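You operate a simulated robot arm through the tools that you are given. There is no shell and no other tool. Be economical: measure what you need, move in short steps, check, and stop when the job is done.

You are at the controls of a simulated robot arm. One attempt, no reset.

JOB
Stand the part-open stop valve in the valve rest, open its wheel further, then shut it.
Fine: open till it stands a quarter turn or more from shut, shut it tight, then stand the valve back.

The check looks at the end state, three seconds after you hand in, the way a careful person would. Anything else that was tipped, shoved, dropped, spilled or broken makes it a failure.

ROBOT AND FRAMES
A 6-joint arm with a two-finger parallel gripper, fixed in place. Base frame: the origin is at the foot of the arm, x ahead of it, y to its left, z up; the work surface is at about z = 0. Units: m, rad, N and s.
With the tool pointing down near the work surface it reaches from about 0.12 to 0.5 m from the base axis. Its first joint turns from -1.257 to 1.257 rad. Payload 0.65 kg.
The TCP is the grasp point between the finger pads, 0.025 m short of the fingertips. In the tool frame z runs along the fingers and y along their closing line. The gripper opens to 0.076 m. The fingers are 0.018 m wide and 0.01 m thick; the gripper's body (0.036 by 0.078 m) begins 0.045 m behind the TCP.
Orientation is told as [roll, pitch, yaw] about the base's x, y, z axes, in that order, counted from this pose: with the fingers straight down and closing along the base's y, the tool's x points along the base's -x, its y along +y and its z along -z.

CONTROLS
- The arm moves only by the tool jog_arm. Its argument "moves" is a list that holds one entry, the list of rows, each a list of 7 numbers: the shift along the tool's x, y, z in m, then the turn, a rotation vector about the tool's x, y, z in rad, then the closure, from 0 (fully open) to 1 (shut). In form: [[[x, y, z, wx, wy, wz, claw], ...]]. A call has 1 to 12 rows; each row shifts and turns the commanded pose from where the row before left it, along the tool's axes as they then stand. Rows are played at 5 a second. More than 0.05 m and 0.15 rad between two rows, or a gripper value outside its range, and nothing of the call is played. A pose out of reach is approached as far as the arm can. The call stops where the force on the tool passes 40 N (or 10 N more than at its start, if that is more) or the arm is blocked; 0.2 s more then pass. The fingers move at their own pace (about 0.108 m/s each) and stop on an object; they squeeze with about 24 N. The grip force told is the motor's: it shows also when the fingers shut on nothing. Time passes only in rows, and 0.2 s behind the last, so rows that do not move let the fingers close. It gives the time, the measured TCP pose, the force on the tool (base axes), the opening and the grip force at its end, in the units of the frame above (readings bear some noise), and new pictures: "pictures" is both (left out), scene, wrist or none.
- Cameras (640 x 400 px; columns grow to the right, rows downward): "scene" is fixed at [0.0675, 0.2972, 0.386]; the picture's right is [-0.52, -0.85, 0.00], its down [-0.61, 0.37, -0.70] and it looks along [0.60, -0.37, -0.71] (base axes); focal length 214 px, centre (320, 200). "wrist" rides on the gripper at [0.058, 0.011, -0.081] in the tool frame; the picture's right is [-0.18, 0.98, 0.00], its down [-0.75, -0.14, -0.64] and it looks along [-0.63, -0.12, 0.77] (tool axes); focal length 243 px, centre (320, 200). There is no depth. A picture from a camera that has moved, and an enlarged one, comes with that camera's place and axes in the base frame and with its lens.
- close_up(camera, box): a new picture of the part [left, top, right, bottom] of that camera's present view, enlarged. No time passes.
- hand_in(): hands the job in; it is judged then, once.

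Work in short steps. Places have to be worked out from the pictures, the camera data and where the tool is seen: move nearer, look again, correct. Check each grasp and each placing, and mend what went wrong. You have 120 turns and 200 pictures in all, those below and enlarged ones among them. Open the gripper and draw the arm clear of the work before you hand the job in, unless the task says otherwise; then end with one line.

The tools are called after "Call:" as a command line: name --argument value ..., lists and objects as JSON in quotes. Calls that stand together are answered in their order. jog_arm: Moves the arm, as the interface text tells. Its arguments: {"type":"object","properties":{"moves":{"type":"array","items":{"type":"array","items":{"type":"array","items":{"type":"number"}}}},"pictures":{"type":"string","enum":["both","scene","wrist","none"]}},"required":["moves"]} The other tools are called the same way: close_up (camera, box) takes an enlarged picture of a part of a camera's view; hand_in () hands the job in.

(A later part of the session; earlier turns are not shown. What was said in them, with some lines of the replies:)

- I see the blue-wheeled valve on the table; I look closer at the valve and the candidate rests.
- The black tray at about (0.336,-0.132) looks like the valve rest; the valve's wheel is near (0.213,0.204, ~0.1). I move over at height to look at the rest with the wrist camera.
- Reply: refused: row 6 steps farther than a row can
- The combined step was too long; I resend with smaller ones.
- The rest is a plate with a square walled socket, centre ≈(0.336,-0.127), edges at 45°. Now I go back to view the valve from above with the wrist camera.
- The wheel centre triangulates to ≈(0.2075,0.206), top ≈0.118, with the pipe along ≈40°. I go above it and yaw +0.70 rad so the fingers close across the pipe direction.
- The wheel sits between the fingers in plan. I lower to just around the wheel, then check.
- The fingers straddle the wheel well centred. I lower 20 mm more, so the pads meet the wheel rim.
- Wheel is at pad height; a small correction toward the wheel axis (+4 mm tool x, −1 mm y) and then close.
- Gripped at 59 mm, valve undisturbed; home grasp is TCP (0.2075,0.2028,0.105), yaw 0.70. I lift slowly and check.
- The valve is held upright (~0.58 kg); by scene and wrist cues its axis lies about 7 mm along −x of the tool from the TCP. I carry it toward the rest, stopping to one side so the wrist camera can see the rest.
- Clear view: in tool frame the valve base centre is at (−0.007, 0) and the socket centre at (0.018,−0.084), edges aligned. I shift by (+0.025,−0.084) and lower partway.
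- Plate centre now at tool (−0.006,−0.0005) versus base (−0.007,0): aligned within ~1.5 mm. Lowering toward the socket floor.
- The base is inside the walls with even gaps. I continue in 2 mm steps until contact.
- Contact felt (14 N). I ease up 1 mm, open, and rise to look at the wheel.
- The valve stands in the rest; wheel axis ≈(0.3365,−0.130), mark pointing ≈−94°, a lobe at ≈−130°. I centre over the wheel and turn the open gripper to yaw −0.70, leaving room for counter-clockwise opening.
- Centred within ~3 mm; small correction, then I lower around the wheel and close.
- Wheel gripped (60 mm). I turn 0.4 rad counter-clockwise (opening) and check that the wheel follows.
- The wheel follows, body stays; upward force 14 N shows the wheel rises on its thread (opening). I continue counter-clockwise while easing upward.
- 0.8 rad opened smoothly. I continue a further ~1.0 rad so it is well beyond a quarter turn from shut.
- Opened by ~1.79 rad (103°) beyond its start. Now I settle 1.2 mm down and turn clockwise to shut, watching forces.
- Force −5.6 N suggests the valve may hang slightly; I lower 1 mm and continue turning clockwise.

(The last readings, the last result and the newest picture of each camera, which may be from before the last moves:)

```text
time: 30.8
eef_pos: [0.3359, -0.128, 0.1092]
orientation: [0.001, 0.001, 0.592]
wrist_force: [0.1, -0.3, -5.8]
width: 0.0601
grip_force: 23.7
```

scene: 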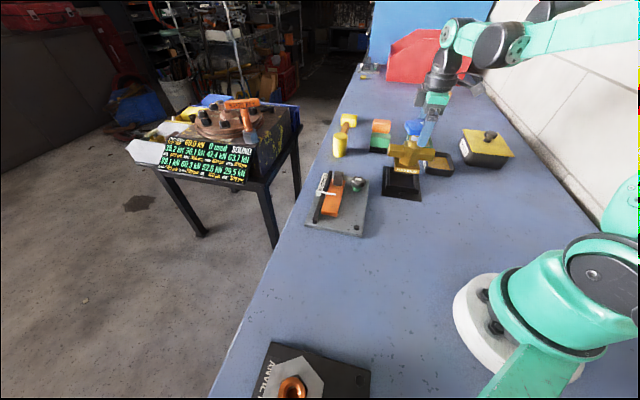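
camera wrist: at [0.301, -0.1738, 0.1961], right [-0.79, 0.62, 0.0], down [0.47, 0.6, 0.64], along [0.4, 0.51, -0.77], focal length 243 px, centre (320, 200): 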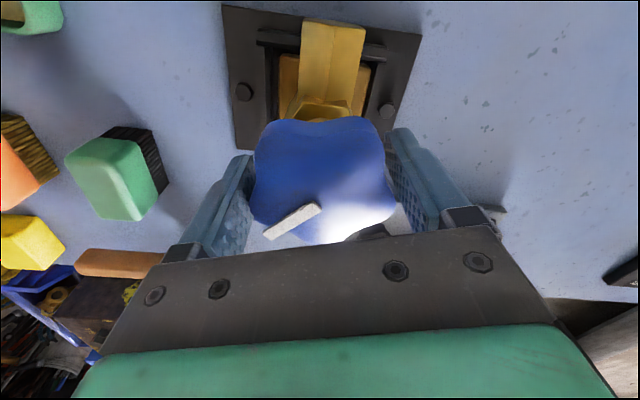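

Call:
jog_arm --moves '[[[0, 0, 0.0007, 0, 0, 0, 1], [0, 0, 0.0007, 0, 0, 0, 1], [0, 0, 0, 0, 0, 0, 1]]]' --pictures "wrist"

Call:
close_up --camera "wrist" --box '[200, 0, 440, 150]'

```text
time: 31.6
eef_pos: [0.3364, -0.1266, 0.1099]
orientation: [0.001, 0.0, 0.592]
wrist_force: [-0.6, 0.4, -4.4]
width: 0.06
grip_force: 24.1
camera wrist: at [0.2832, -0.1499, 0.1918], right [-0.39, 0.92, 0.0], down [0.7, 0.3, 0.64], along [0.59, 0.25, -0.77], focal length 243 px, centre (320, 200)
```

wrist: 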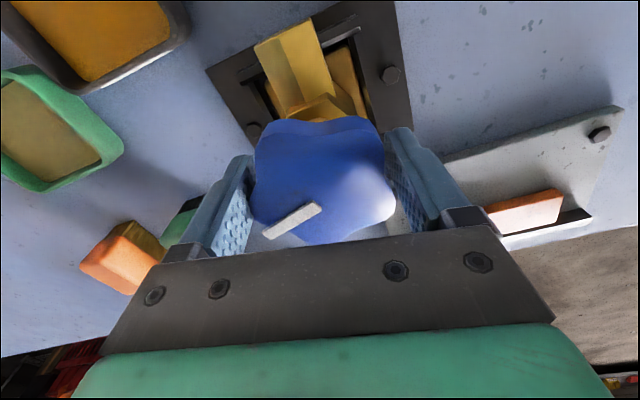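

```text
2.67 times, centred on (320, 75) of wrist
camera zoom: at [0.2832, -0.1499, 0.1918], right [-0.39, 0.92, 0.0], down [0.7, 0.3, 0.64], along [0.59, 0.25, -0.77], focal length 647 px, centre (320, 533)
```

zoom: 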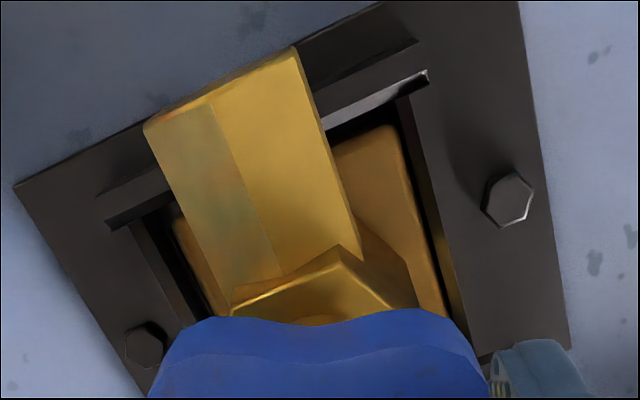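

The body is still square in the socket. I press lightly (another ~0.8 mm) and turn further clockwise.

Call:
jog_arm --moves '[[[0, 0, 0.0008, 0, 0, 0, 1], [0, 0, 0.0002, 0, 0, 0.1, 1], [0, 0, 0.0002, 0, 0, 0.1, 1], [0, 0, 0.0002, 0, 0, 0.1, 1], [0, 0, 0.0002, 0, 0, 0.1, 1], [0, 0, 0.0002, 0, 0, 0.1, 1], [0, 0, 0.0002, 0, 0, 0.1, 1], [0, 0, 0, 0, 0, 0, 1]]]' --pictures "none"

Call:
close_up --camera "scene" --box '[350, 100, 470, 210]'

```text
time: 33.4
eef_pos: [0.3358, -0.1256, 0.108]
orientation: [0.0, 0.0, -0.01]
wrist_force: [0.2, -0.6, -5.8]
width: 0.0596
grip_force: 23.7
```

```text
3.64 times, centred on (410, 155) of scene
camera zoom: at [0.0676, 0.2972, 0.386], right [-0.52, -0.85, 0.0], down [-0.61, 0.37, -0.7], along [0.6, -0.37, -0.71], focal length 780 px, centre (-7, 364)
```

zoom: 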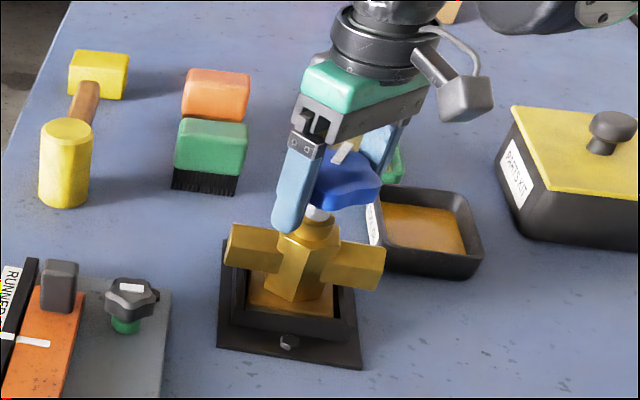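

Wheel descends ~3 mm/rad on closing, so I lower along. Settle and continue clockwise.

Call:
jog_arm --moves '[[[0, 0, 0.001, 0, 0, 0, 1], [0, 0, 0.0003, 0, 0, 0.1, 1], [0, 0, 0.0003, 0, 0, 0.1, 1], [0, 0, 0.0003, 0, 0, 0.1, 1], [0, 0, 0.0003, 0, 0, 0.1, 1], [0, 0, 0.0003, 0, 0, 0.1, 1], [0, 0, 0, 0, 0, 0, 1]]]' --pictures "none"

Call:
close_up --camera "scene" --box '[350, 100, 470, 210]'

```text
time: 35.0
eef_pos: [0.3365, -0.1285, 0.1042]
orientation: [0.0, 0.0, -0.51]
wrist_force: [4.9, 6.1, 16.3]
width: 0.0578
grip_force: 23.9
```

```text
3.64 times, centred on (410, 155) of scene
camera zoom: at [0.0675, 0.2972, 0.386], right [-0.52, -0.85, 0.0], down [-0.61, 0.37, -0.7], along [0.6, -0.37, -0.71], focal length 780 px, centre (-7, 364)
```

zoom: 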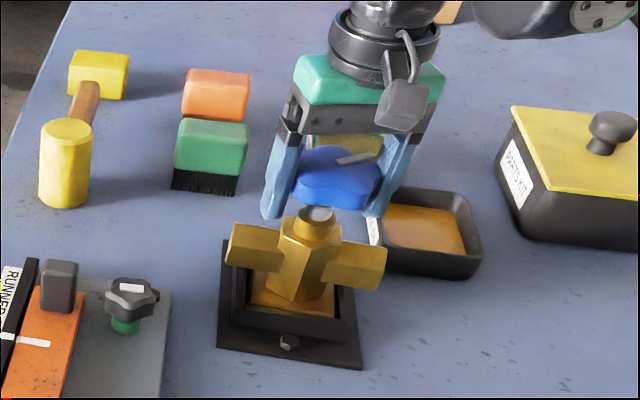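

Pressing 16 N now and width changed to 57.8 mm; I look from the wrist to see whether the wheel slipped in the grip.

Call:
jog_arm --moves '[[[0, 0, -0.0005, 0, 0, 0, 1]]]' --pictures "wrist"

```text
time: 35.4
eef_pos: [0.3367, -0.1264, 0.1043]
orientation: [0.001, -0.001, -0.509]
wrist_force: [1.9, 7.0, 15.1]
width: 0.0581
grip_force: 24.2
camera wrist: at [0.2921, -0.0887, 0.1869], right [0.64, 0.77, 0.0], down [0.59, -0.49, 0.64], along [0.49, -0.41, -0.77], focal length 243 px, centre (320, 200)
```

wrist: 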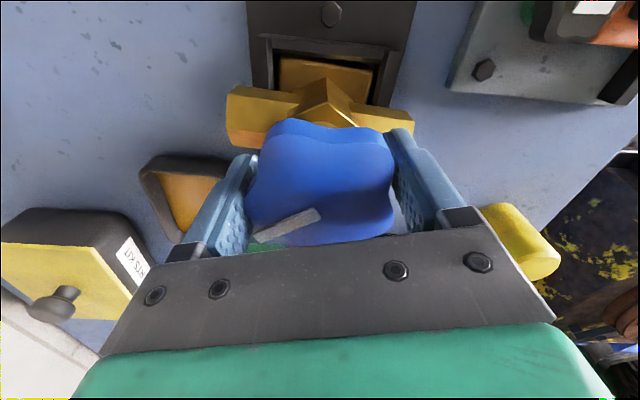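

The mark appears to lag a little, so the grip slipped some. I release, rise and check the wheel's actual state before regrasping.

Call:
jog_arm --moves '[[[0, 0, 0, 0, 0, 0, 0.5], [0, 0, 0, 0, 0, 0, 0], [0, 0, 0, 0, 0, 0, 0], [0, 0, -0.03, 0, 0, 0, 0], [0, 0, -0.03, 0, 0, 0, 0], [0, 0, 0, 0, 0, 0, 0]]]' --pictures "none"

Call:
close_up --camera "wrist" --box '[200, 0, 440, 150]'

Call:
close_up --camera "wrist" --box '[240, 70, 400, 180]'

Call:
close_up --camera "scene" --box '[350, 100, 470, 210]'

```text
time: 36.8
eef_pos: [0.3375, -0.1268, 0.1651]
orientation: [0.001, -0.001, -0.51]
wrist_force: [0.5, -0.1, 0.4]
width: 0.0762
grip_force: 0.0
```

```text
2.67 times, centred on (320, 75) of wrist
camera zoom: at [0.2934, -0.0891, 0.2483], right [0.64, 0.77, 0.0], down [0.59, -0.49, 0.64], along [0.49, -0.41, -0.77], focal length 647 px, centre (320, 533)
```

zoom: 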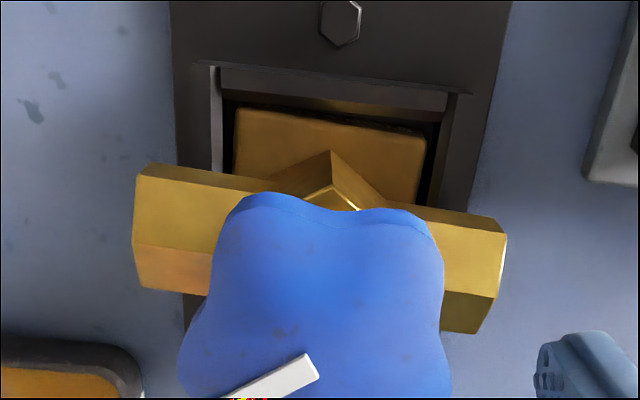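

```text
3.64 times, centred on (320, 125) of wrist
camera zoom: at [0.2934, -0.0891, 0.2483], right [0.64, 0.77, 0.0], down [0.59, -0.49, 0.64], along [0.49, -0.41, -0.77], focal length 882 px, centre (320, 473)
```

zoom: 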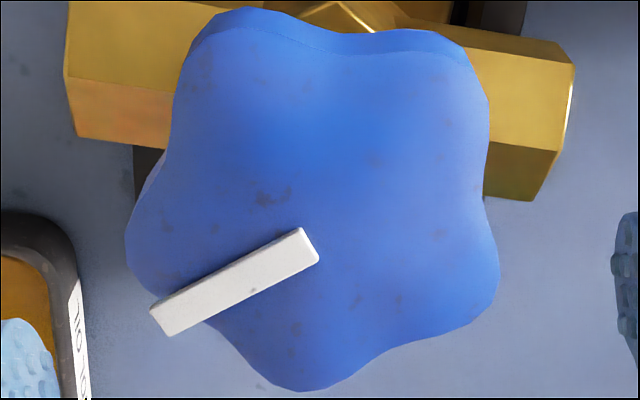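

```text
3.64 times, centred on (410, 155) of scene
camera zoom: at [0.0675, 0.2972, 0.386], right [-0.52, -0.85, 0.0], down [-0.61, 0.37, -0.7], along [0.6, -0.37, -0.71], focal length 780 px, centre (-7, 364)
```

zoom: 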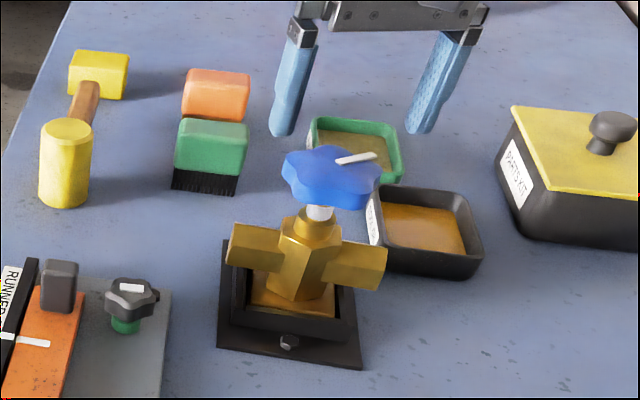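

The wheel is back near its initial angle (mark ≈−101°), still part open. I regrasp with the gripper turned +72° (yaw 0.75) for the next clockwise stroke.

Call:
jog_arm --moves '[[[0.002, 0, 0, 0, 0, -0.14, 0], [0, 0, 0, 0, 0, -0.14, 0], [0, 0, 0, 0, 0, -0.14, 0], [0, 0, 0, 0, 0, -0.14, 0], [0, 0, 0, 0, 0, -0.14, 0], [0, 0, 0, 0, 0, -0.14, 0], [0, 0, 0, 0, 0, -0.14, 0], [0, 0, 0, 0, 0, -0.14, 0], [0, 0, 0, 0, 0, -0.137, 0], [0, 0, 0, 0, 0, 0, 0]]]' --pictures "none"

Call:
close_up --camera "wrist" --box '[200, 40, 440, 190]'

```text
time: 39.0
eef_pos: [0.3351, -0.1253, 0.1656]
orientation: [0.002, 0.002, 0.751]
wrist_force: [0.8, 0.5, -0.3]
width: 0.0759
grip_force: 0.0
```

```text
2.67 times, centred on (320, 115) of wrist
camera zoom: at [0.2854, -0.1568, 0.2476], right [-0.54, 0.84, 0.0], down [0.65, 0.41, 0.64], along [0.54, 0.34, -0.77], focal length 647 px, centre (320, 427)
```

zoom: 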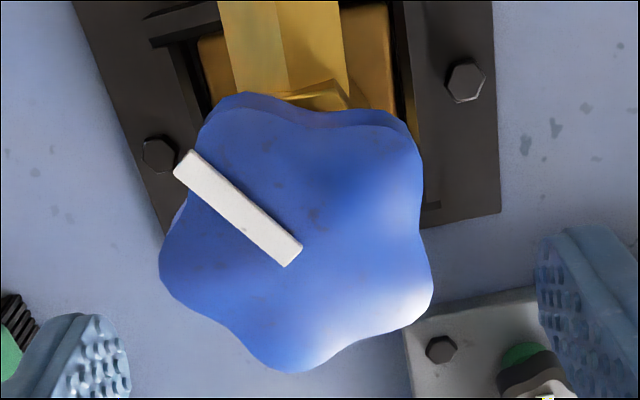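

Centre appears ~4–5 mm toward −y of tool; I correct, lower and grip.

Call:
jog_arm --moves '[[[0, -0.004, 0.02, 0, 0, 0, 0], [0, 0, 0.02, 0, 0, 0, 0], [0, 0, 0.019, 0, 0, 0, 0], [0, 0, 0, 0, 0, 0, 0.1], [0, 0, 0, 0, 0, 0, 0.2], [0, 0, 0, 0, 0, 0, 0.3], [0, 0, 0, 0, 0, 0, 0.4], [0, 0, 0, 0, 0, 0, 0.6], [0, 0, 0, 0, 0, 0, 1], [0, 0, 0, 0, 0, 0, 1]]]' --pictures "wrist"

```text
time: 41.2
eef_pos: [0.3368, -0.1274, 0.1055]
orientation: [-0.002, 0.0, 0.746]
wrist_force: [0.7, 0.2, 0.3]
width: 0.058
grip_force: 23.8
camera wrist: at [0.2876, -0.1601, 0.1869], right [-0.53, 0.85, 0.0], down [0.65, 0.41, 0.64], along [0.54, 0.34, -0.77], focal length 243 px, centre (320, 200)
```

wrist: 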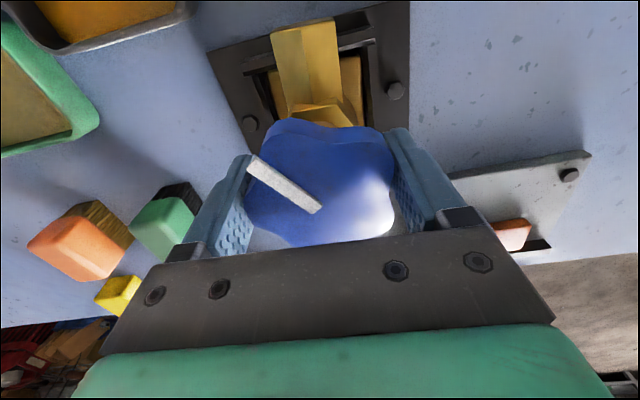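

Gripped at 58 mm. I turn clockwise in small increments, lowering slightly, and watch for the shut stop.

Call:
jog_arm --moves '[[[0, 0, 0.0003, 0, 0, 0.1, 1], [0, 0, 0.0003, 0, 0, 0.1, 1], [0, 0, 0.0003, 0, 0, 0.1, 1], [0, 0, 0.0003, 0, 0, 0.1, 1], [0, 0, 0, 0, 0, 0, 1]]]' --pictures "wrist"

```text
time: 42.4
eef_pos: [0.337, -0.1281, 0.1046]
orientation: [0.001, 0.0, 0.346]
wrist_force: [-3.1, -1.6, 7.8]
width: 0.0582
grip_force: 24.5
camera wrist: at [0.2797, -0.1377, 0.1866], right [-0.16, 0.99, 0.0], down [0.76, 0.12, 0.64], along [0.63, 0.1, -0.77], focal length 243 px, centre (320, 200)
```

wrist: 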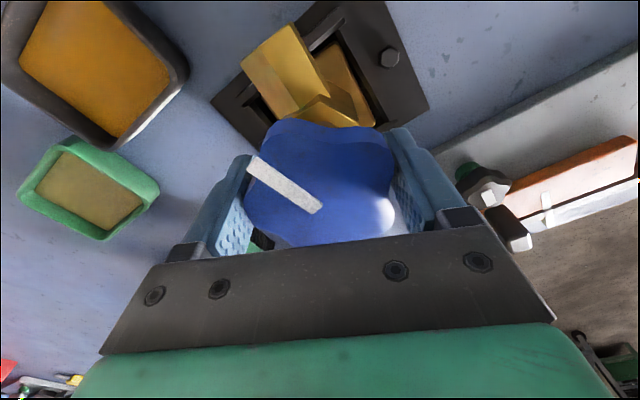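

The wheel follows without slip; pressing only ~8 N. Continue another 0.4 rad.

Call:
jog_arm --moves '[[[0, 0, 0.0001, 0, 0, 0.1, 1], [0, 0, 0.0002, 0, 0, 0.1, 1], [0, 0, 0.0002, 0, 0, 0.1, 1], [0, 0, 0.0002, 0, 0, 0.1, 1], [0, 0, 0, 0, 0, 0, 1]]]' --pictures "wrist"

Call:
close_up --camera "scene" --box '[350, 100, 470, 210]'

```text
time: 43.6
eef_pos: [0.3372, -0.1278, 0.1052]
orientation: [0.0, -0.002, -0.054]
wrist_force: [-3.0, 1.8, -0.2]
width: 0.0581
grip_force: 24.0
camera wrist: at [0.2814, -0.1142, 0.1867], right [0.24, 0.97, 0.0], down [0.74, -0.18, 0.64], along [0.62, -0.15, -0.77], focal length 243 px, centre (320, 200)
```

wrist: 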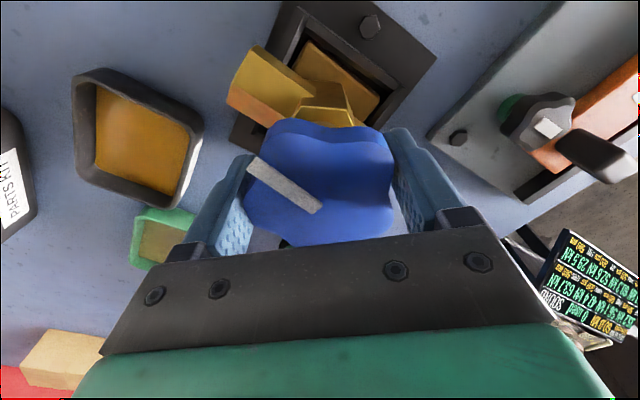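

```text
3.64 times, centred on (410, 155) of scene
camera zoom: at [0.0676, 0.2972, 0.386], right [-0.52, -0.85, 0.0], down [-0.61, 0.37, -0.7], along [0.6, -0.37, -0.71], focal length 780 px, centre (-7, 364)
```

zoom: 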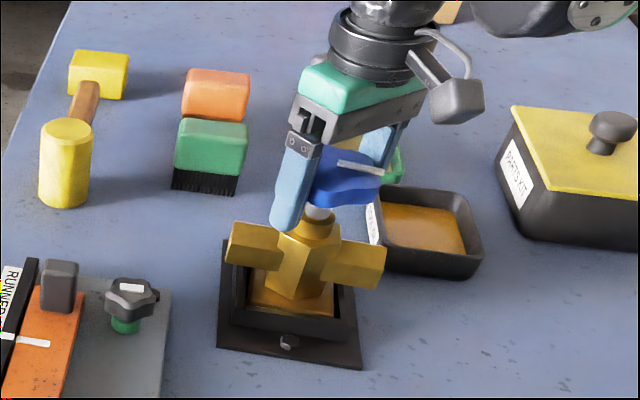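

Still following; continue clockwise.

Call:
jog_arm --moves '[[[0, 0, 0.0005, 0, 0, 0.1, 1], [0, 0, 0.0003, 0, 0, 0.1, 1], [0, 0, 0.0003, 0, 0, 0.1, 1], [0, 0, 0.0002, 0, 0, 0.1, 1], [0, 0, 0, 0, 0, 0, 1]]]' --pictures "wrist"

```text
time: 44.8
eef_pos: [0.338, -0.1288, 0.1043]
orientation: [-0.001, -0.001, -0.453]
wrist_force: [6.8, 4.7, 13.3]
width: 0.058
grip_force: 23.8
camera wrist: at [0.291, -0.0927, 0.1859], right [0.6, 0.8, 0.0], down [0.61, -0.46, 0.64], along [0.52, -0.38, -0.76], focal length 243 px, centre (320, 200)
```

wrist: 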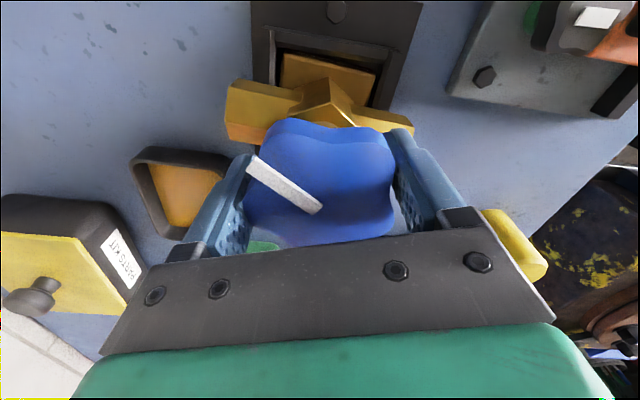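

No stop yet (now 69° past the initial angle); continue.

Call:
jog_arm --moves '[[[0, 0, 0, 0, 0, 0.1, 1], [0, 0, 0.0002, 0, 0, 0.1, 1], [0, 0, 0.0002, 0, 0, 0.1, 1], [0, 0, 0.0002, 0, 0, 0.1, 1], [0, 0, 0, 0, 0, 0, 1]]]' --pictures "wrist"

Call:
close_up --camera "scene" --box '[350, 100, 470, 210]'

```text
time: 45.5
eef_pos: [0.3375, -0.1275, 0.1042]
orientation: [0.003, 0.002, -0.672]
wrist_force: [-0.3, 2.9, 9.1]
width: 0.0597
grip_force: 24.1
stopped in row 3: the force on the tool passed its limit (the readings are from after the stop); the commanded pose is now the measured one
camera wrist: at [0.2995, -0.0822, 0.1852], right [0.76, 0.65, 0.0], down [0.5, -0.58, 0.64], along [0.42, -0.48, -0.77], focal length 243 px, centre (320, 200)
```

wrist: 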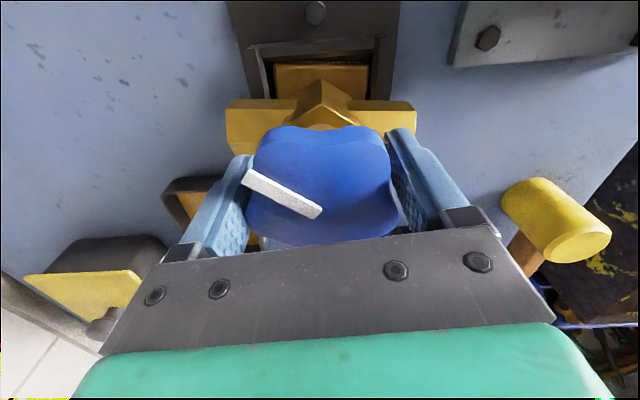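

```text
3.64 times, centred on (410, 155) of scene
camera zoom: at [0.0675, 0.2972, 0.386], right [-0.52, -0.85, 0.0], down [-0.61, 0.37, -0.7], along [0.6, -0.37, -0.71], focal length 780 px, centre (-7, 364)
```

zoom: 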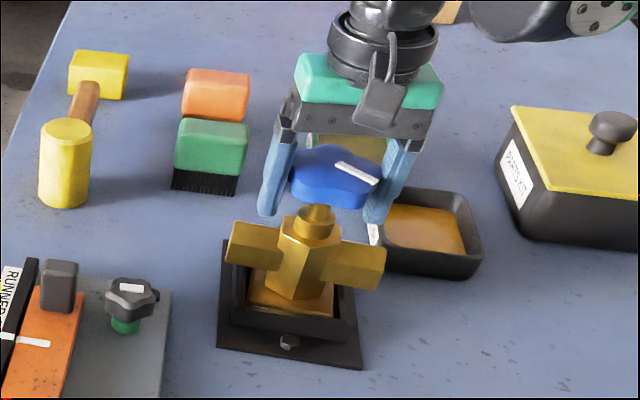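

The turn hit resistance and the grip slipped: likely the shut stop. I release and look at the mark, then test with a fresh grip.

Call:
jog_arm --moves '[[[0, 0, 0, 0, 0, 0, 0.5], [0, 0, 0, 0, 0, 0, 0], [0, 0, 0, 0, 0, 0, 0], [0, 0, -0.03, 0, 0, 0, 0], [0, 0, -0.03, 0, 0, 0, 0], [0, 0, 0, 0, 0, 0, 0]]]' --pictures "none"

Call:
close_up --camera "wrist" --box '[200, 20, 440, 170]'

Call:
close_up --camera "scene" --box '[370, 120, 450, 200]'

```text
time: 46.9
eef_pos: [0.3372, -0.1258, 0.1635]
orientation: [0.004, 0.002, -0.672]
wrist_force: [-0.1, -0.5, -0.3]
width: 0.0757
grip_force: 0.0
```

```text
2.67 times, centred on (320, 95) of wrist
camera zoom: at [0.2992, -0.081, 0.2453], right [0.76, 0.65, 0.0], down [0.5, -0.58, 0.64], along [0.42, -0.48, -0.77], focal length 647 px, centre (320, 480)
```

zoom: 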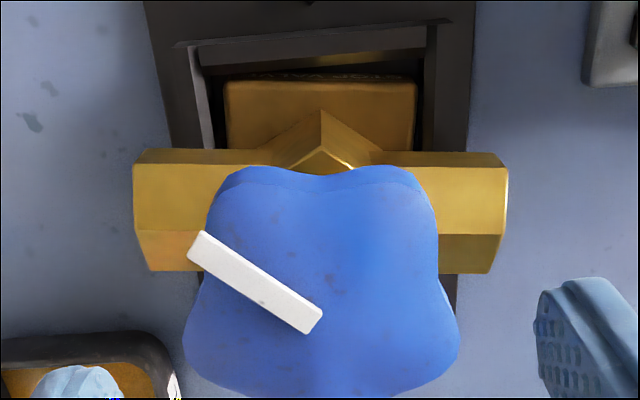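

```text
5.00 times, centred on (410, 160) of scene
camera zoom: at [0.0675, 0.2972, 0.386], right [-0.52, -0.85, 0.0], down [-0.61, 0.37, -0.7], along [0.6, -0.37, -0.71], focal length 1072 px, centre (-130, 400)
```

zoom: 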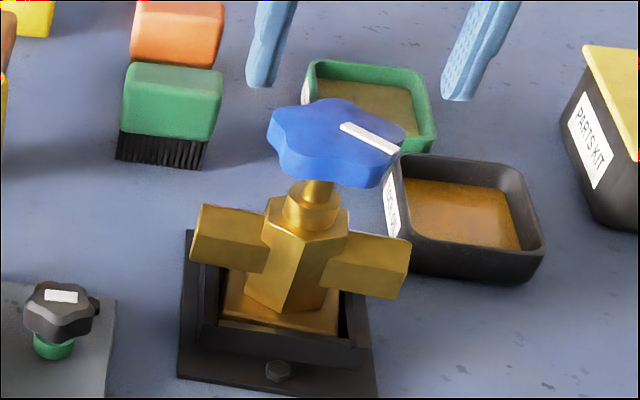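

Mark is now at ≈−175°, and the silver stem band is hidden: shut or nearly. To be sure it's tight, I regrasp with a fresh grip at yaw −0.545 and turn clockwise again.

Call:
jog_arm --moves '[[[0, 0, 0.02, 0, 0, -0.127, 0], [0, 0, 0.02, 0, 0, 0, 0], [0, 0, 0.019, 0, 0, 0, 0], [0, 0, 0, 0, 0, 0, 0.2], [0, 0, 0, 0, 0, 0, 0.3], [0, 0, 0, 0, 0, 0, 0.4], [0, 0, 0, 0, 0, 0, 0.6], [0, 0, 0, 0, 0, 0, 1], [0, 0, 0, 0, 0, 0, 1]]]' --pictures "wrist"

Call:
jog_arm --moves '[[[0, 0, 0, 0, 0, 0.05, 1], [0, 0, 0, 0, 0, 0.05, 1], [0, 0, 0, 0, 0, 0.05, 1], [0, 0, 0, 0, 0, 0.05, 1], [0, 0, 0, 0, 0, 0, 1]]]' --pictures "wrist"

```text
time: 48.9
eef_pos: [0.3373, -0.1273, 0.1046]
orientation: [0.005, 0.002, -0.545]
wrist_force: [-0.1, 1.4, -0.2]
width: 0.0578
grip_force: 24.2
camera wrist: at [0.2937, -0.0871, 0.1859], right [0.67, 0.74, 0.0], down [0.57, -0.51, 0.64], along [0.48, -0.43, -0.77], focal length 243 px, centre (320, 200)
```

wrist: 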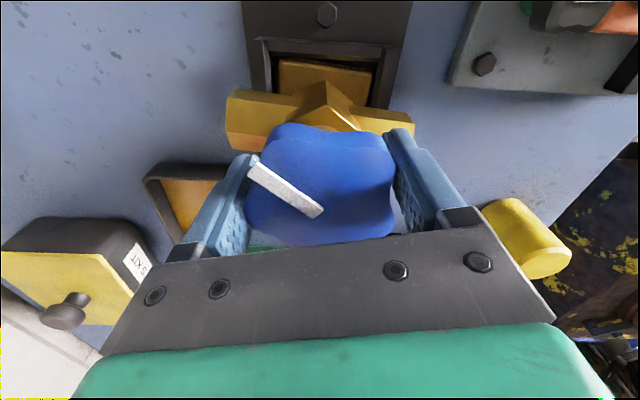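

```text
time: 50.1
eef_pos: [0.3369, -0.1268, 0.1048]
orientation: [0.002, 0.001, -0.747]
wrist_force: [2.6, 4.0, 1.7]
width: 0.0604
grip_force: 24.2
camera wrist: at [0.3031, -0.0794, 0.1867], right [0.8, 0.6, 0.0], down [0.46, -0.62, 0.64], along [0.38, -0.51, -0.77], focal length 243 px, centre (320, 200)
```

wrist: 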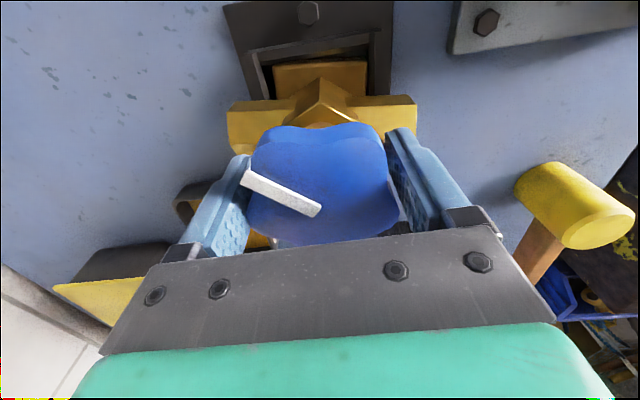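

The grip slips against a firm stop. One more 0.2 rad push to confirm nothing moves further.

Call:
jog_arm --moves '[[[0, 0, 0, 0, 0, 0.06, 1], [0, 0, 0, 0, 0, 0.06, 1], [0, 0, 0, 0, 0, 0.06, 1], [0, 0, 0, 0, 0, 0.06, 1], [0, 0, 0, 0, 0, 0, 1]]]' --pictures "wrist"

Call:
close_up --camera "scene" --box '[370, 120, 450, 200]'

```text
time: 51.3
eef_pos: [0.3376, -0.1278, 0.1045]
orientation: [0.002, 0.004, -0.987]
wrist_force: [1.3, 3.7, 5.8]
width: 0.0602
grip_force: 24.2
camera wrist: at [0.3156, -0.0729, 0.1867], right [0.92, 0.39, 0.0], down [0.3, -0.71, 0.64], along [0.25, -0.59, -0.77], focal length 243 px, centre (320, 200)
```

wrist: 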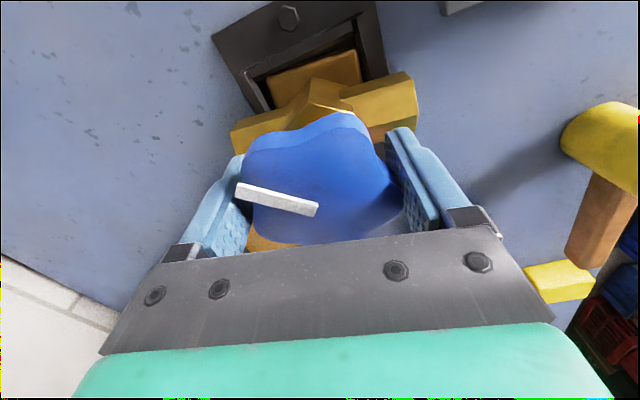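

```text
5.00 times, centred on (410, 160) of scene
camera zoom: at [0.0675, 0.2972, 0.386], right [-0.52, -0.85, 0.0], down [-0.61, 0.37, -0.7], along [0.6, -0.37, -0.71], focal length 1072 px, centre (-130, 400)
```

zoom: 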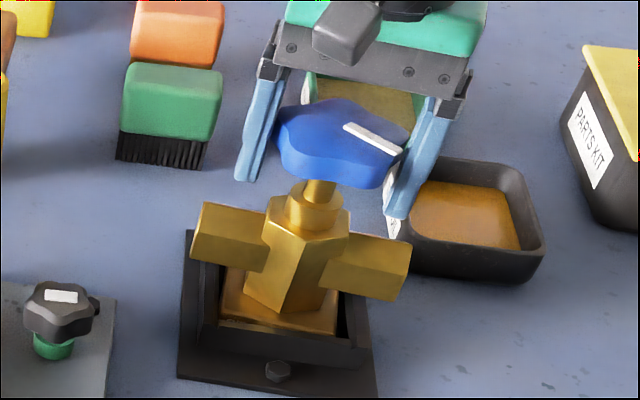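

The body and mark stayed put while the grip slipped: the valve is shut tight. I release, rise, and turn the open gripper to yaw ≈0.66 for carrying back.

Call:
jog_arm --moves '[[[0, 0, 0, 0, 0, 0, 0.5], [0, 0, 0, 0, 0, 0, 0], [0, 0, 0, 0, 0, 0, 0], [0, 0, -0.03, 0, 0, 0, 0], [0, 0, -0.03, 0, 0, 0, 0], [0, 0, 0, 0, 0, 0, 0]]]' --pictures "none"

Call:
jog_arm --moves '[[[0, 0, 0, 0, 0, -0.14, 0], [0, 0, 0, 0, 0, -0.14, 0], [0, 0, 0, 0, 0, -0.14, 0], [0, 0, 0, 0, 0, -0.14, 0], [0, 0, 0, 0, 0, -0.14, 0], [0, 0, 0, 0, 0, -0.14, 0], [0, 0, 0, 0, 0, -0.14, 0], [0, 0, 0, 0, 0, -0.14, 0], [0, 0, 0, 0, 0, -0.14, 0], [0, 0, 0, 0, 0, -0.14, 0], [0, 0, 0, 0, 0, -0.14, 0], [0, 0, 0, 0, 0, -0.107, 0]]]' --pictures "none"

Call:
close_up --camera "wrist" --box '[200, 20, 440, 170]'

Call:
close_up --camera "scene" --box '[370, 120, 450, 200]'

```text
time: 52.7
eef_pos: [0.3373, -0.1278, 0.1658]
orientation: [0.003, 0.005, -0.985]
wrist_force: [0.1, 1.0, 0.0]
width: 0.076
grip_force: 0.0
```

```text
time: 55.3
eef_pos: [0.3365, -0.1274, 0.1648]
orientation: [0.003, -0.003, 0.663]
wrist_force: [0.0, -0.4, 0.1]
width: 0.076
grip_force: 0.1
```

```text
2.67 times, centred on (320, 95) of wrist
camera zoom: at [0.2854, -0.1548, 0.2461], right [-0.46, 0.89, 0.0], down [0.68, 0.35, 0.64], along [0.57, 0.3, -0.76], focal length 647 px, centre (320, 480)
```

zoom: 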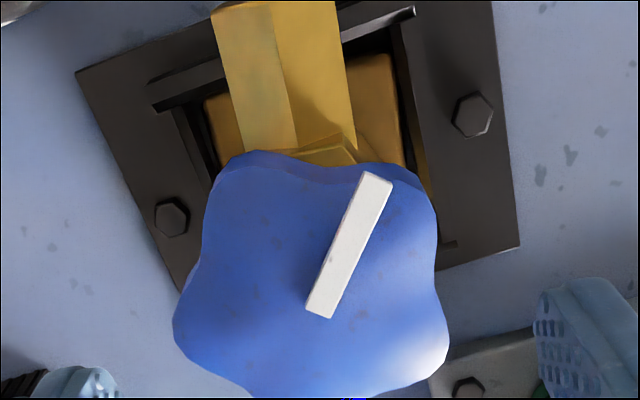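

```text
5.00 times, centred on (410, 160) of scene
camera zoom: at [0.0675, 0.2972, 0.386], right [-0.52, -0.85, 0.0], down [-0.61, 0.37, -0.7], along [0.6, -0.37, -0.71], focal length 1072 px, centre (-130, 400)
```

zoom: 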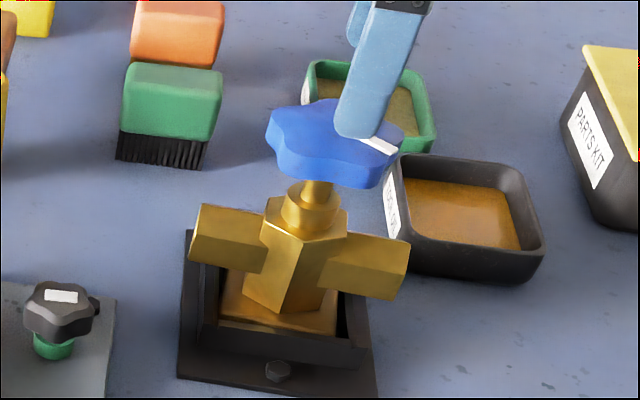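

Mark unchanged (−176°) and the body is square to the tool at yaw 0.66. I lower 60 mm and grip the wheel.

Call:
jog_arm --moves '[[[0, -0.001, 0.02, 0, 0, 0, 0], [0, 0, 0.02, 0, 0, 0, 0], [0, 0, 0.021, 0, 0, 0, 0], [0, 0, 0, 0, 0, 0, 0.2], [0, 0, 0, 0, 0, 0, 0.3], [0, 0, 0, 0, 0, 0, 0.4], [0, 0, 0, 0, 0, 0, 0.6], [0, 0, 0, 0, 0, 0, 1], [0, 0, 0, 0, 0, 0, 1]]]' --pictures "wrist"

Call:
jog_arm --moves '[[[0, 0, -0.005, 0, 0, 0, 1], [0, 0, -0.01, 0, 0, 0, 1], [0, 0, -0.02, 0, 0, 0, 1], [0, 0, -0.02, 0, 0, 0, 1], [0, 0, -0.02, 0, 0, 0, 1], [0, 0, 0, 0, 0, 0, 1]]]' --pictures "wrist"

Call:
close_up --camera "scene" --box '[350, 100, 470, 210]'

```text
time: 57.3
eef_pos: [0.3388, -0.1271, 0.103]
orientation: [0.003, -0.004, 0.66]
wrist_force: [-0.2, -0.5, -1.8]
width: 0.0586
grip_force: 23.7
camera wrist: at [0.2869, -0.1555, 0.1844], right [-0.46, 0.89, 0.0], down [0.68, 0.35, 0.64], along [0.57, 0.3, -0.76], focal length 243 px, centre (320, 200)
```

wrist: 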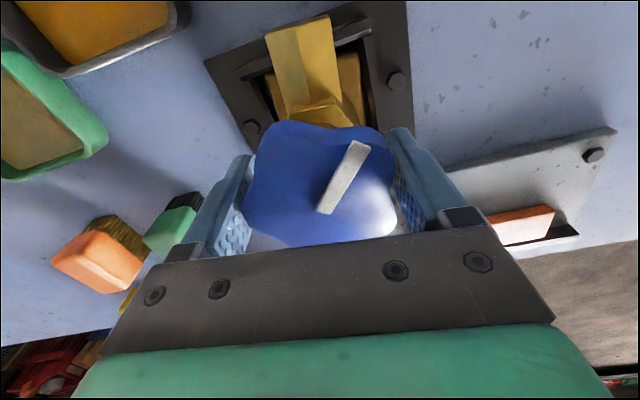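

```text
time: 58.7
eef_pos: [0.3381, -0.1272, 0.1768]
orientation: [0.004, -0.003, 0.661]
wrist_force: [0.3, -0.2, -5.5]
width: 0.0581
grip_force: 24.0
camera wrist: at [0.2855, -0.1552, 0.259], right [-0.46, 0.89, 0.0], down [0.68, 0.35, 0.64], along [0.57, 0.3, -0.76], focal length 243 px, centre (320, 200)
```

wrist: 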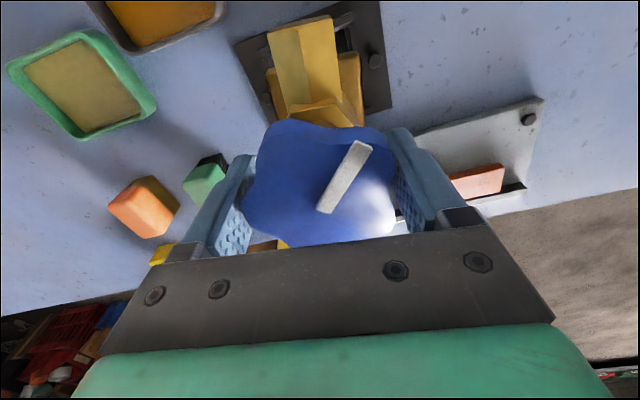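

```text
3.64 times, centred on (410, 155) of scene
camera zoom: at [0.0676, 0.2972, 0.386], right [-0.52, -0.85, 0.0], down [-0.61, 0.37, -0.7], along [0.6, -0.37, -0.71], focal length 780 px, centre (-7, 364)
```

zoom: 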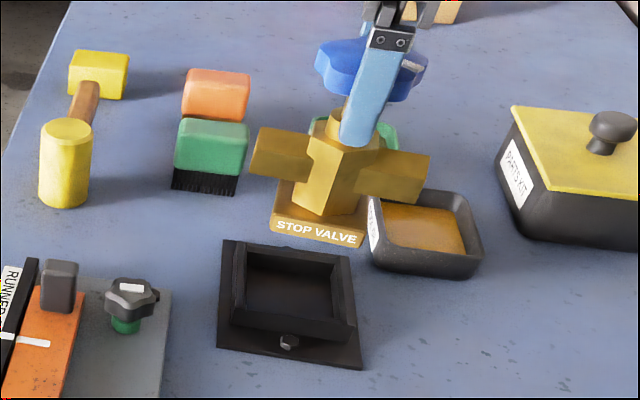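

Valve held and clear; rest undisturbed. I carry it back over its home spot at yaw 0.70.

Call:
jog_arm --moves '[[[-0.01179, 0.0378, -0.002, 0, 0, 0, 1], [-0.01179, 0.0378, -0.002, 0, 0, 0, 1], [-0.01179, 0.0378, -0.002, 0, 0, 0, 1], [-0.01179, 0.0378, -0.002, 0, 0, 0, 1], [-0.01179, 0.0378, 0, 0, 0, 0, 1], [-0.01179, 0.0378, 0, 0, 0, 0, 1], [-0.01179, 0.0378, 0, 0, 0, 0, 1], [-0.01179, 0.0378, 0, 0, 0, 0, 1], [-0.01179, 0.0378, 0, 0, 0, 0, 1], [0, 0, 0, 0, 0, -0.039, 1], [0, 0, 0, 0, 0, 0, 1]]]' --pictures "none"

Call:
jog_arm --moves '[[[0, 0, 0.03, 0, 0, 0, 1], [0, 0, 0.02, 0, 0, 0, 1], [0, 0, 0.01, 0, 0, 0, 1], [0, 0, 0, 0, 0, 0, 1], [0, 0, 0, 0, 0, 0, 1]]]' --pictures "wrist"

Call:
close_up --camera "scene" --box '[270, 200, 390, 310]'

```text
time: 61.1
eef_pos: [0.2152, 0.2078, 0.187]
orientation: [0.002, -0.003, 0.699]
wrist_force: [0.1, 0.1, -6.4]
width: 0.0581
grip_force: 23.7
```

```text
time: 62.3
eef_pos: [0.2136, 0.2077, 0.1263]
orientation: [0.002, -0.003, 0.699]
wrist_force: [0.3, -1.0, -6.2]
width: 0.0582
grip_force: 23.8
camera wrist: at [0.1629, 0.1789, 0.208], right [-0.49, 0.87, 0.0], down [0.67, 0.37, 0.65], along [0.56, 0.32, -0.76], focal length 243 px, centre (320, 200)
```

wrist: 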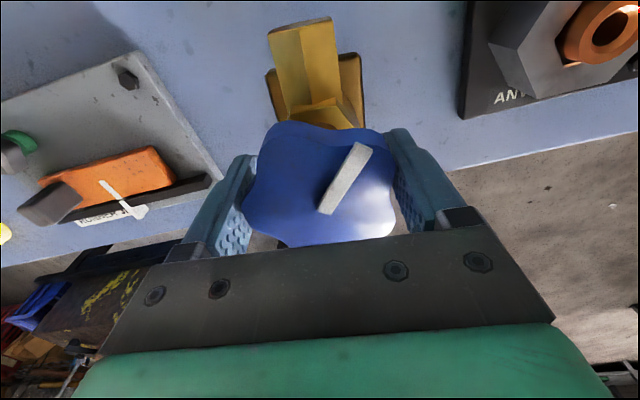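

```text
3.64 times, centred on (330, 255) of scene
camera zoom: at [0.0676, 0.2972, 0.386], right [-0.52, -0.85, 0.0], down [-0.61, 0.37, -0.7], along [0.6, -0.37, -0.71], focal length 780 px, centre (284, 0)
```

zoom: 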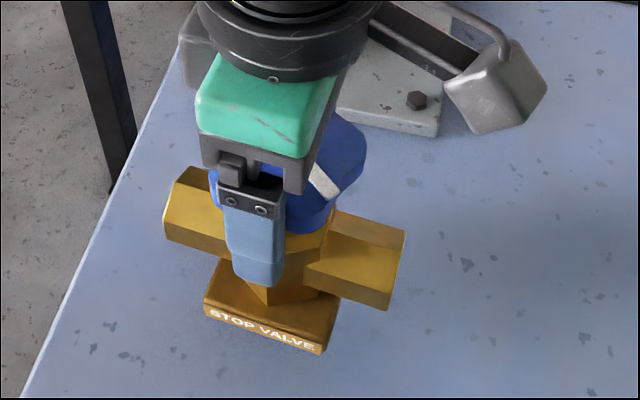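

Compared with the original corners, it's ~3.5 mm off in y; I correct and lower, leaving a few mm.

Call:
jog_arm --moves '[[[0.0015, -0.0033, 0.01, 0, 0, 0, 1], [0, 0, 0.01, 0, 0, 0, 1], [0, 0, 0.003, 0, 0, 0, 1], [0, 0, 0, 0, 0, 0, 1]]]' --pictures "none"

Call:
close_up --camera "scene" --box '[270, 200, 390, 310]'

```text
time: 63.3
eef_pos: [0.2134, 0.2028, 0.104]
orientation: [0.004, -0.005, 0.7]
wrist_force: [-0.7, -0.1, -5.9]
width: 0.058
grip_force: 23.4
```

```text
3.64 times, centred on (330, 255) of scene
camera zoom: at [0.0676, 0.2972, 0.386], right [-0.52, -0.85, 0.0], down [-0.61, 0.37, -0.7], along [0.6, -0.37, -0.71], focal length 780 px, centre (284, 0)
```

zoom: 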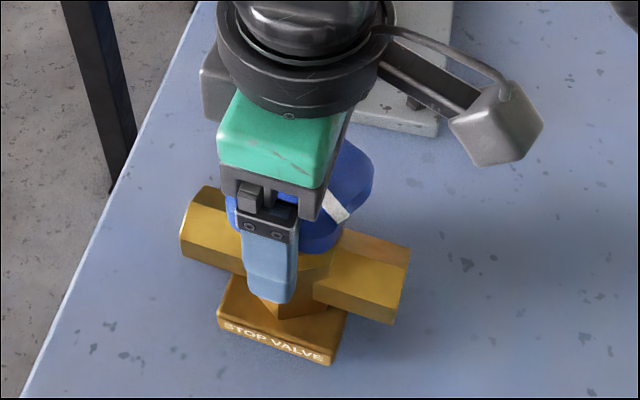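

Nearly there; a 1.2 mm tweak and then down in 1 mm steps until contact.

Call:
jog_arm --moves '[[[-0.0012, 0, 0.001, 0, 0, 0, 1], [0, 0, 0.001, 0, 0, 0, 1], [0, 0, 0.001, 0, 0, 0, 1], [0, 0, 0.001, 0, 0, 0, 1], [0, 0, 0, 0, 0, 0, 1]]]' --pictures "none"

```text
time: 64.5
eef_pos: [0.2142, 0.204, 0.1006]
orientation: [0.003, -0.004, 0.699]
wrist_force: [0.1, 0.1, -6.4]
width: 0.0583
grip_force: 24.4
```

Call:
jog_arm --moves '[[[0, 0, 0.001, 0, 0, 0, 1], [0, 0, 0.0007, 0, 0, 0, 1], [0, 0, 0.0007, 0, 0, 0, 1], [0, 0, 0, 0, 0, 0, 1]]]' --pictures "none"

```text
time: 65.3
eef_pos: [0.2143, 0.2032, 0.0985]
orientation: [0.004, -0.004, 0.699]
wrist_force: [-1.0, -1.6, 10.3]
width: 0.0579
grip_force: 24.2
stopped in row 3: the force on the tool passed its limit (the readings are from after the stop); the commanded pose is now the measured one
```

Contact at z≈0.0985. I ease 0.5 mm, check the position in the scene before releasing.

Call:
jog_arm --moves '[[[0, 0, -0.0005, 0, 0, 0, 1], [0, 0, 0, 0, 0, 0, 1]]]' --pictures "none"

Call:
close_up --camera "scene" --box '[270, 200, 390, 310]'

```text
time: 65.9
eef_pos: [0.2148, 0.203, 0.0988]
orientation: [0.004, -0.004, 0.699]
wrist_force: [0.0, -1.5, -5.5]
width: 0.0581
grip_force: 23.9
```

```text
3.64 times, centred on (330, 255) of scene
camera zoom: at [0.0676, 0.2972, 0.386], right [-0.52, -0.85, 0.0], down [-0.61, 0.37, -0.7], along [0.6, -0.37, -0.71], focal length 780 px, centre (284, 0)
```

zoom: 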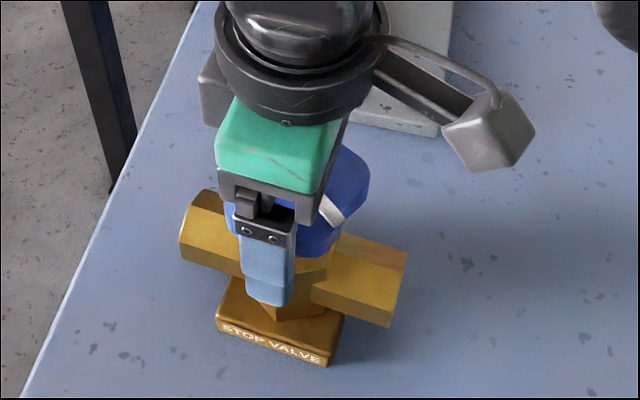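

Position matches the original within ~1–2 mm. Release and rise clear.

Call:
jog_arm --moves '[[[0, 0, 0.0005, 0, 0, 0, 1], [0, 0, 0, 0, 0, 0, 0.6], [0, 0, 0, 0, 0, 0, 0.3], [0, 0, 0, 0, 0, 0, 0], [0, 0, 0, 0, 0, 0, 0], [0, 0, -0.02, 0, 0, 0, 0], [0, 0, -0.04, 0, 0, 0, 0], [0, 0, -0.04, 0, 0, 0, 0], [0, 0, -0.04, 0, 0, 0, 0], [0.045, 0, 0, 0, 0, 0, 0], [0.045, 0, 0, 0, 0, 0, 0], [0, 0, 0, 0, 0, 0, 0]]]' --pictures "both"

Call:
close_up --camera "scene" --box '[270, 220, 370, 310]'

Call:
close_up --camera "wrist" --box '[220, 60, 460, 210]'

```text
time: 68.5
eef_pos: [0.1474, 0.1441, 0.24]
orientation: [0.002, -0.003, 0.7]
wrist_force: [-0.6, 0.3, 0.2]
width: 0.0758
grip_force: 0.1
camera wrist: at [0.0955, 0.1144, 0.3216], right [-0.49, 0.87, 0.0], down [0.67, 0.37, 0.64], along [0.56, 0.32, -0.76], focal length 243 px, centre (320, 200)
```

scene: 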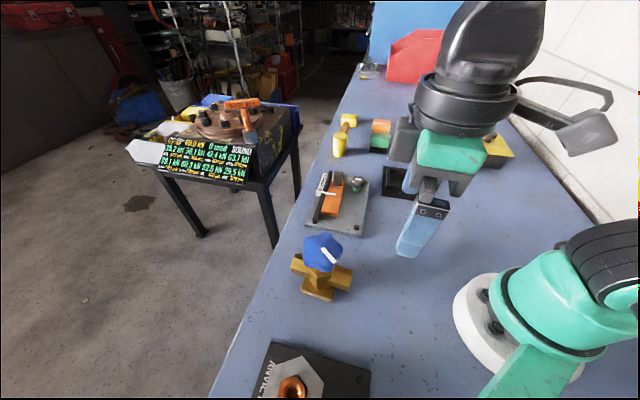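
wrist: 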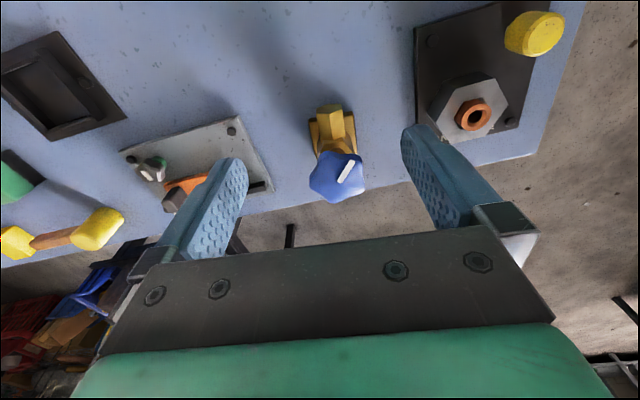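

```text
4.44 times, centred on (320, 265) of scene
camera zoom: at [0.0675, 0.2972, 0.386], right [-0.52, -0.85, 0.0], down [-0.61, 0.37, -0.7], along [0.6, -0.37, -0.71], focal length 953 px, centre (320, -89)
```

zoom: 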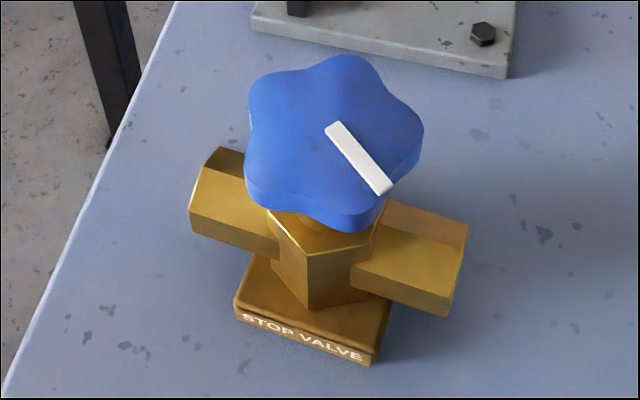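

```text
2.67 times, centred on (340, 135) of wrist
camera zoom: at [0.0955, 0.1144, 0.3216], right [-0.49, 0.87, 0.0], down [0.67, 0.37, 0.64], along [0.56, 0.32, -0.76], focal length 647 px, centre (267, 373)
```

zoom: 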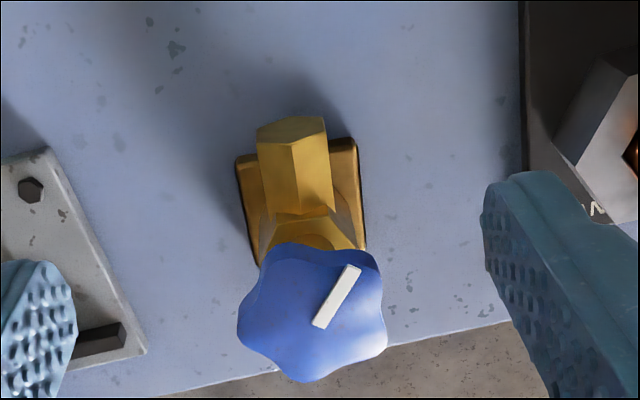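

The valve stands upright in its original spot, and the mark-to-body angle is the same as at the shut stop. Rest and other items are undisturbed, and the gripper is open and clear, so I hand in.

Call:
hand_in

```text
The job is handed in.
```

The valve was stood in the rest, opened about 103° past its starting angle, and shut clockwise until the grip slipped against the stop. It is now back within about 2 mm of where it started, with nothing else seen disturbed. I read "stand the valve back" as returning it to its starting spot on the table.
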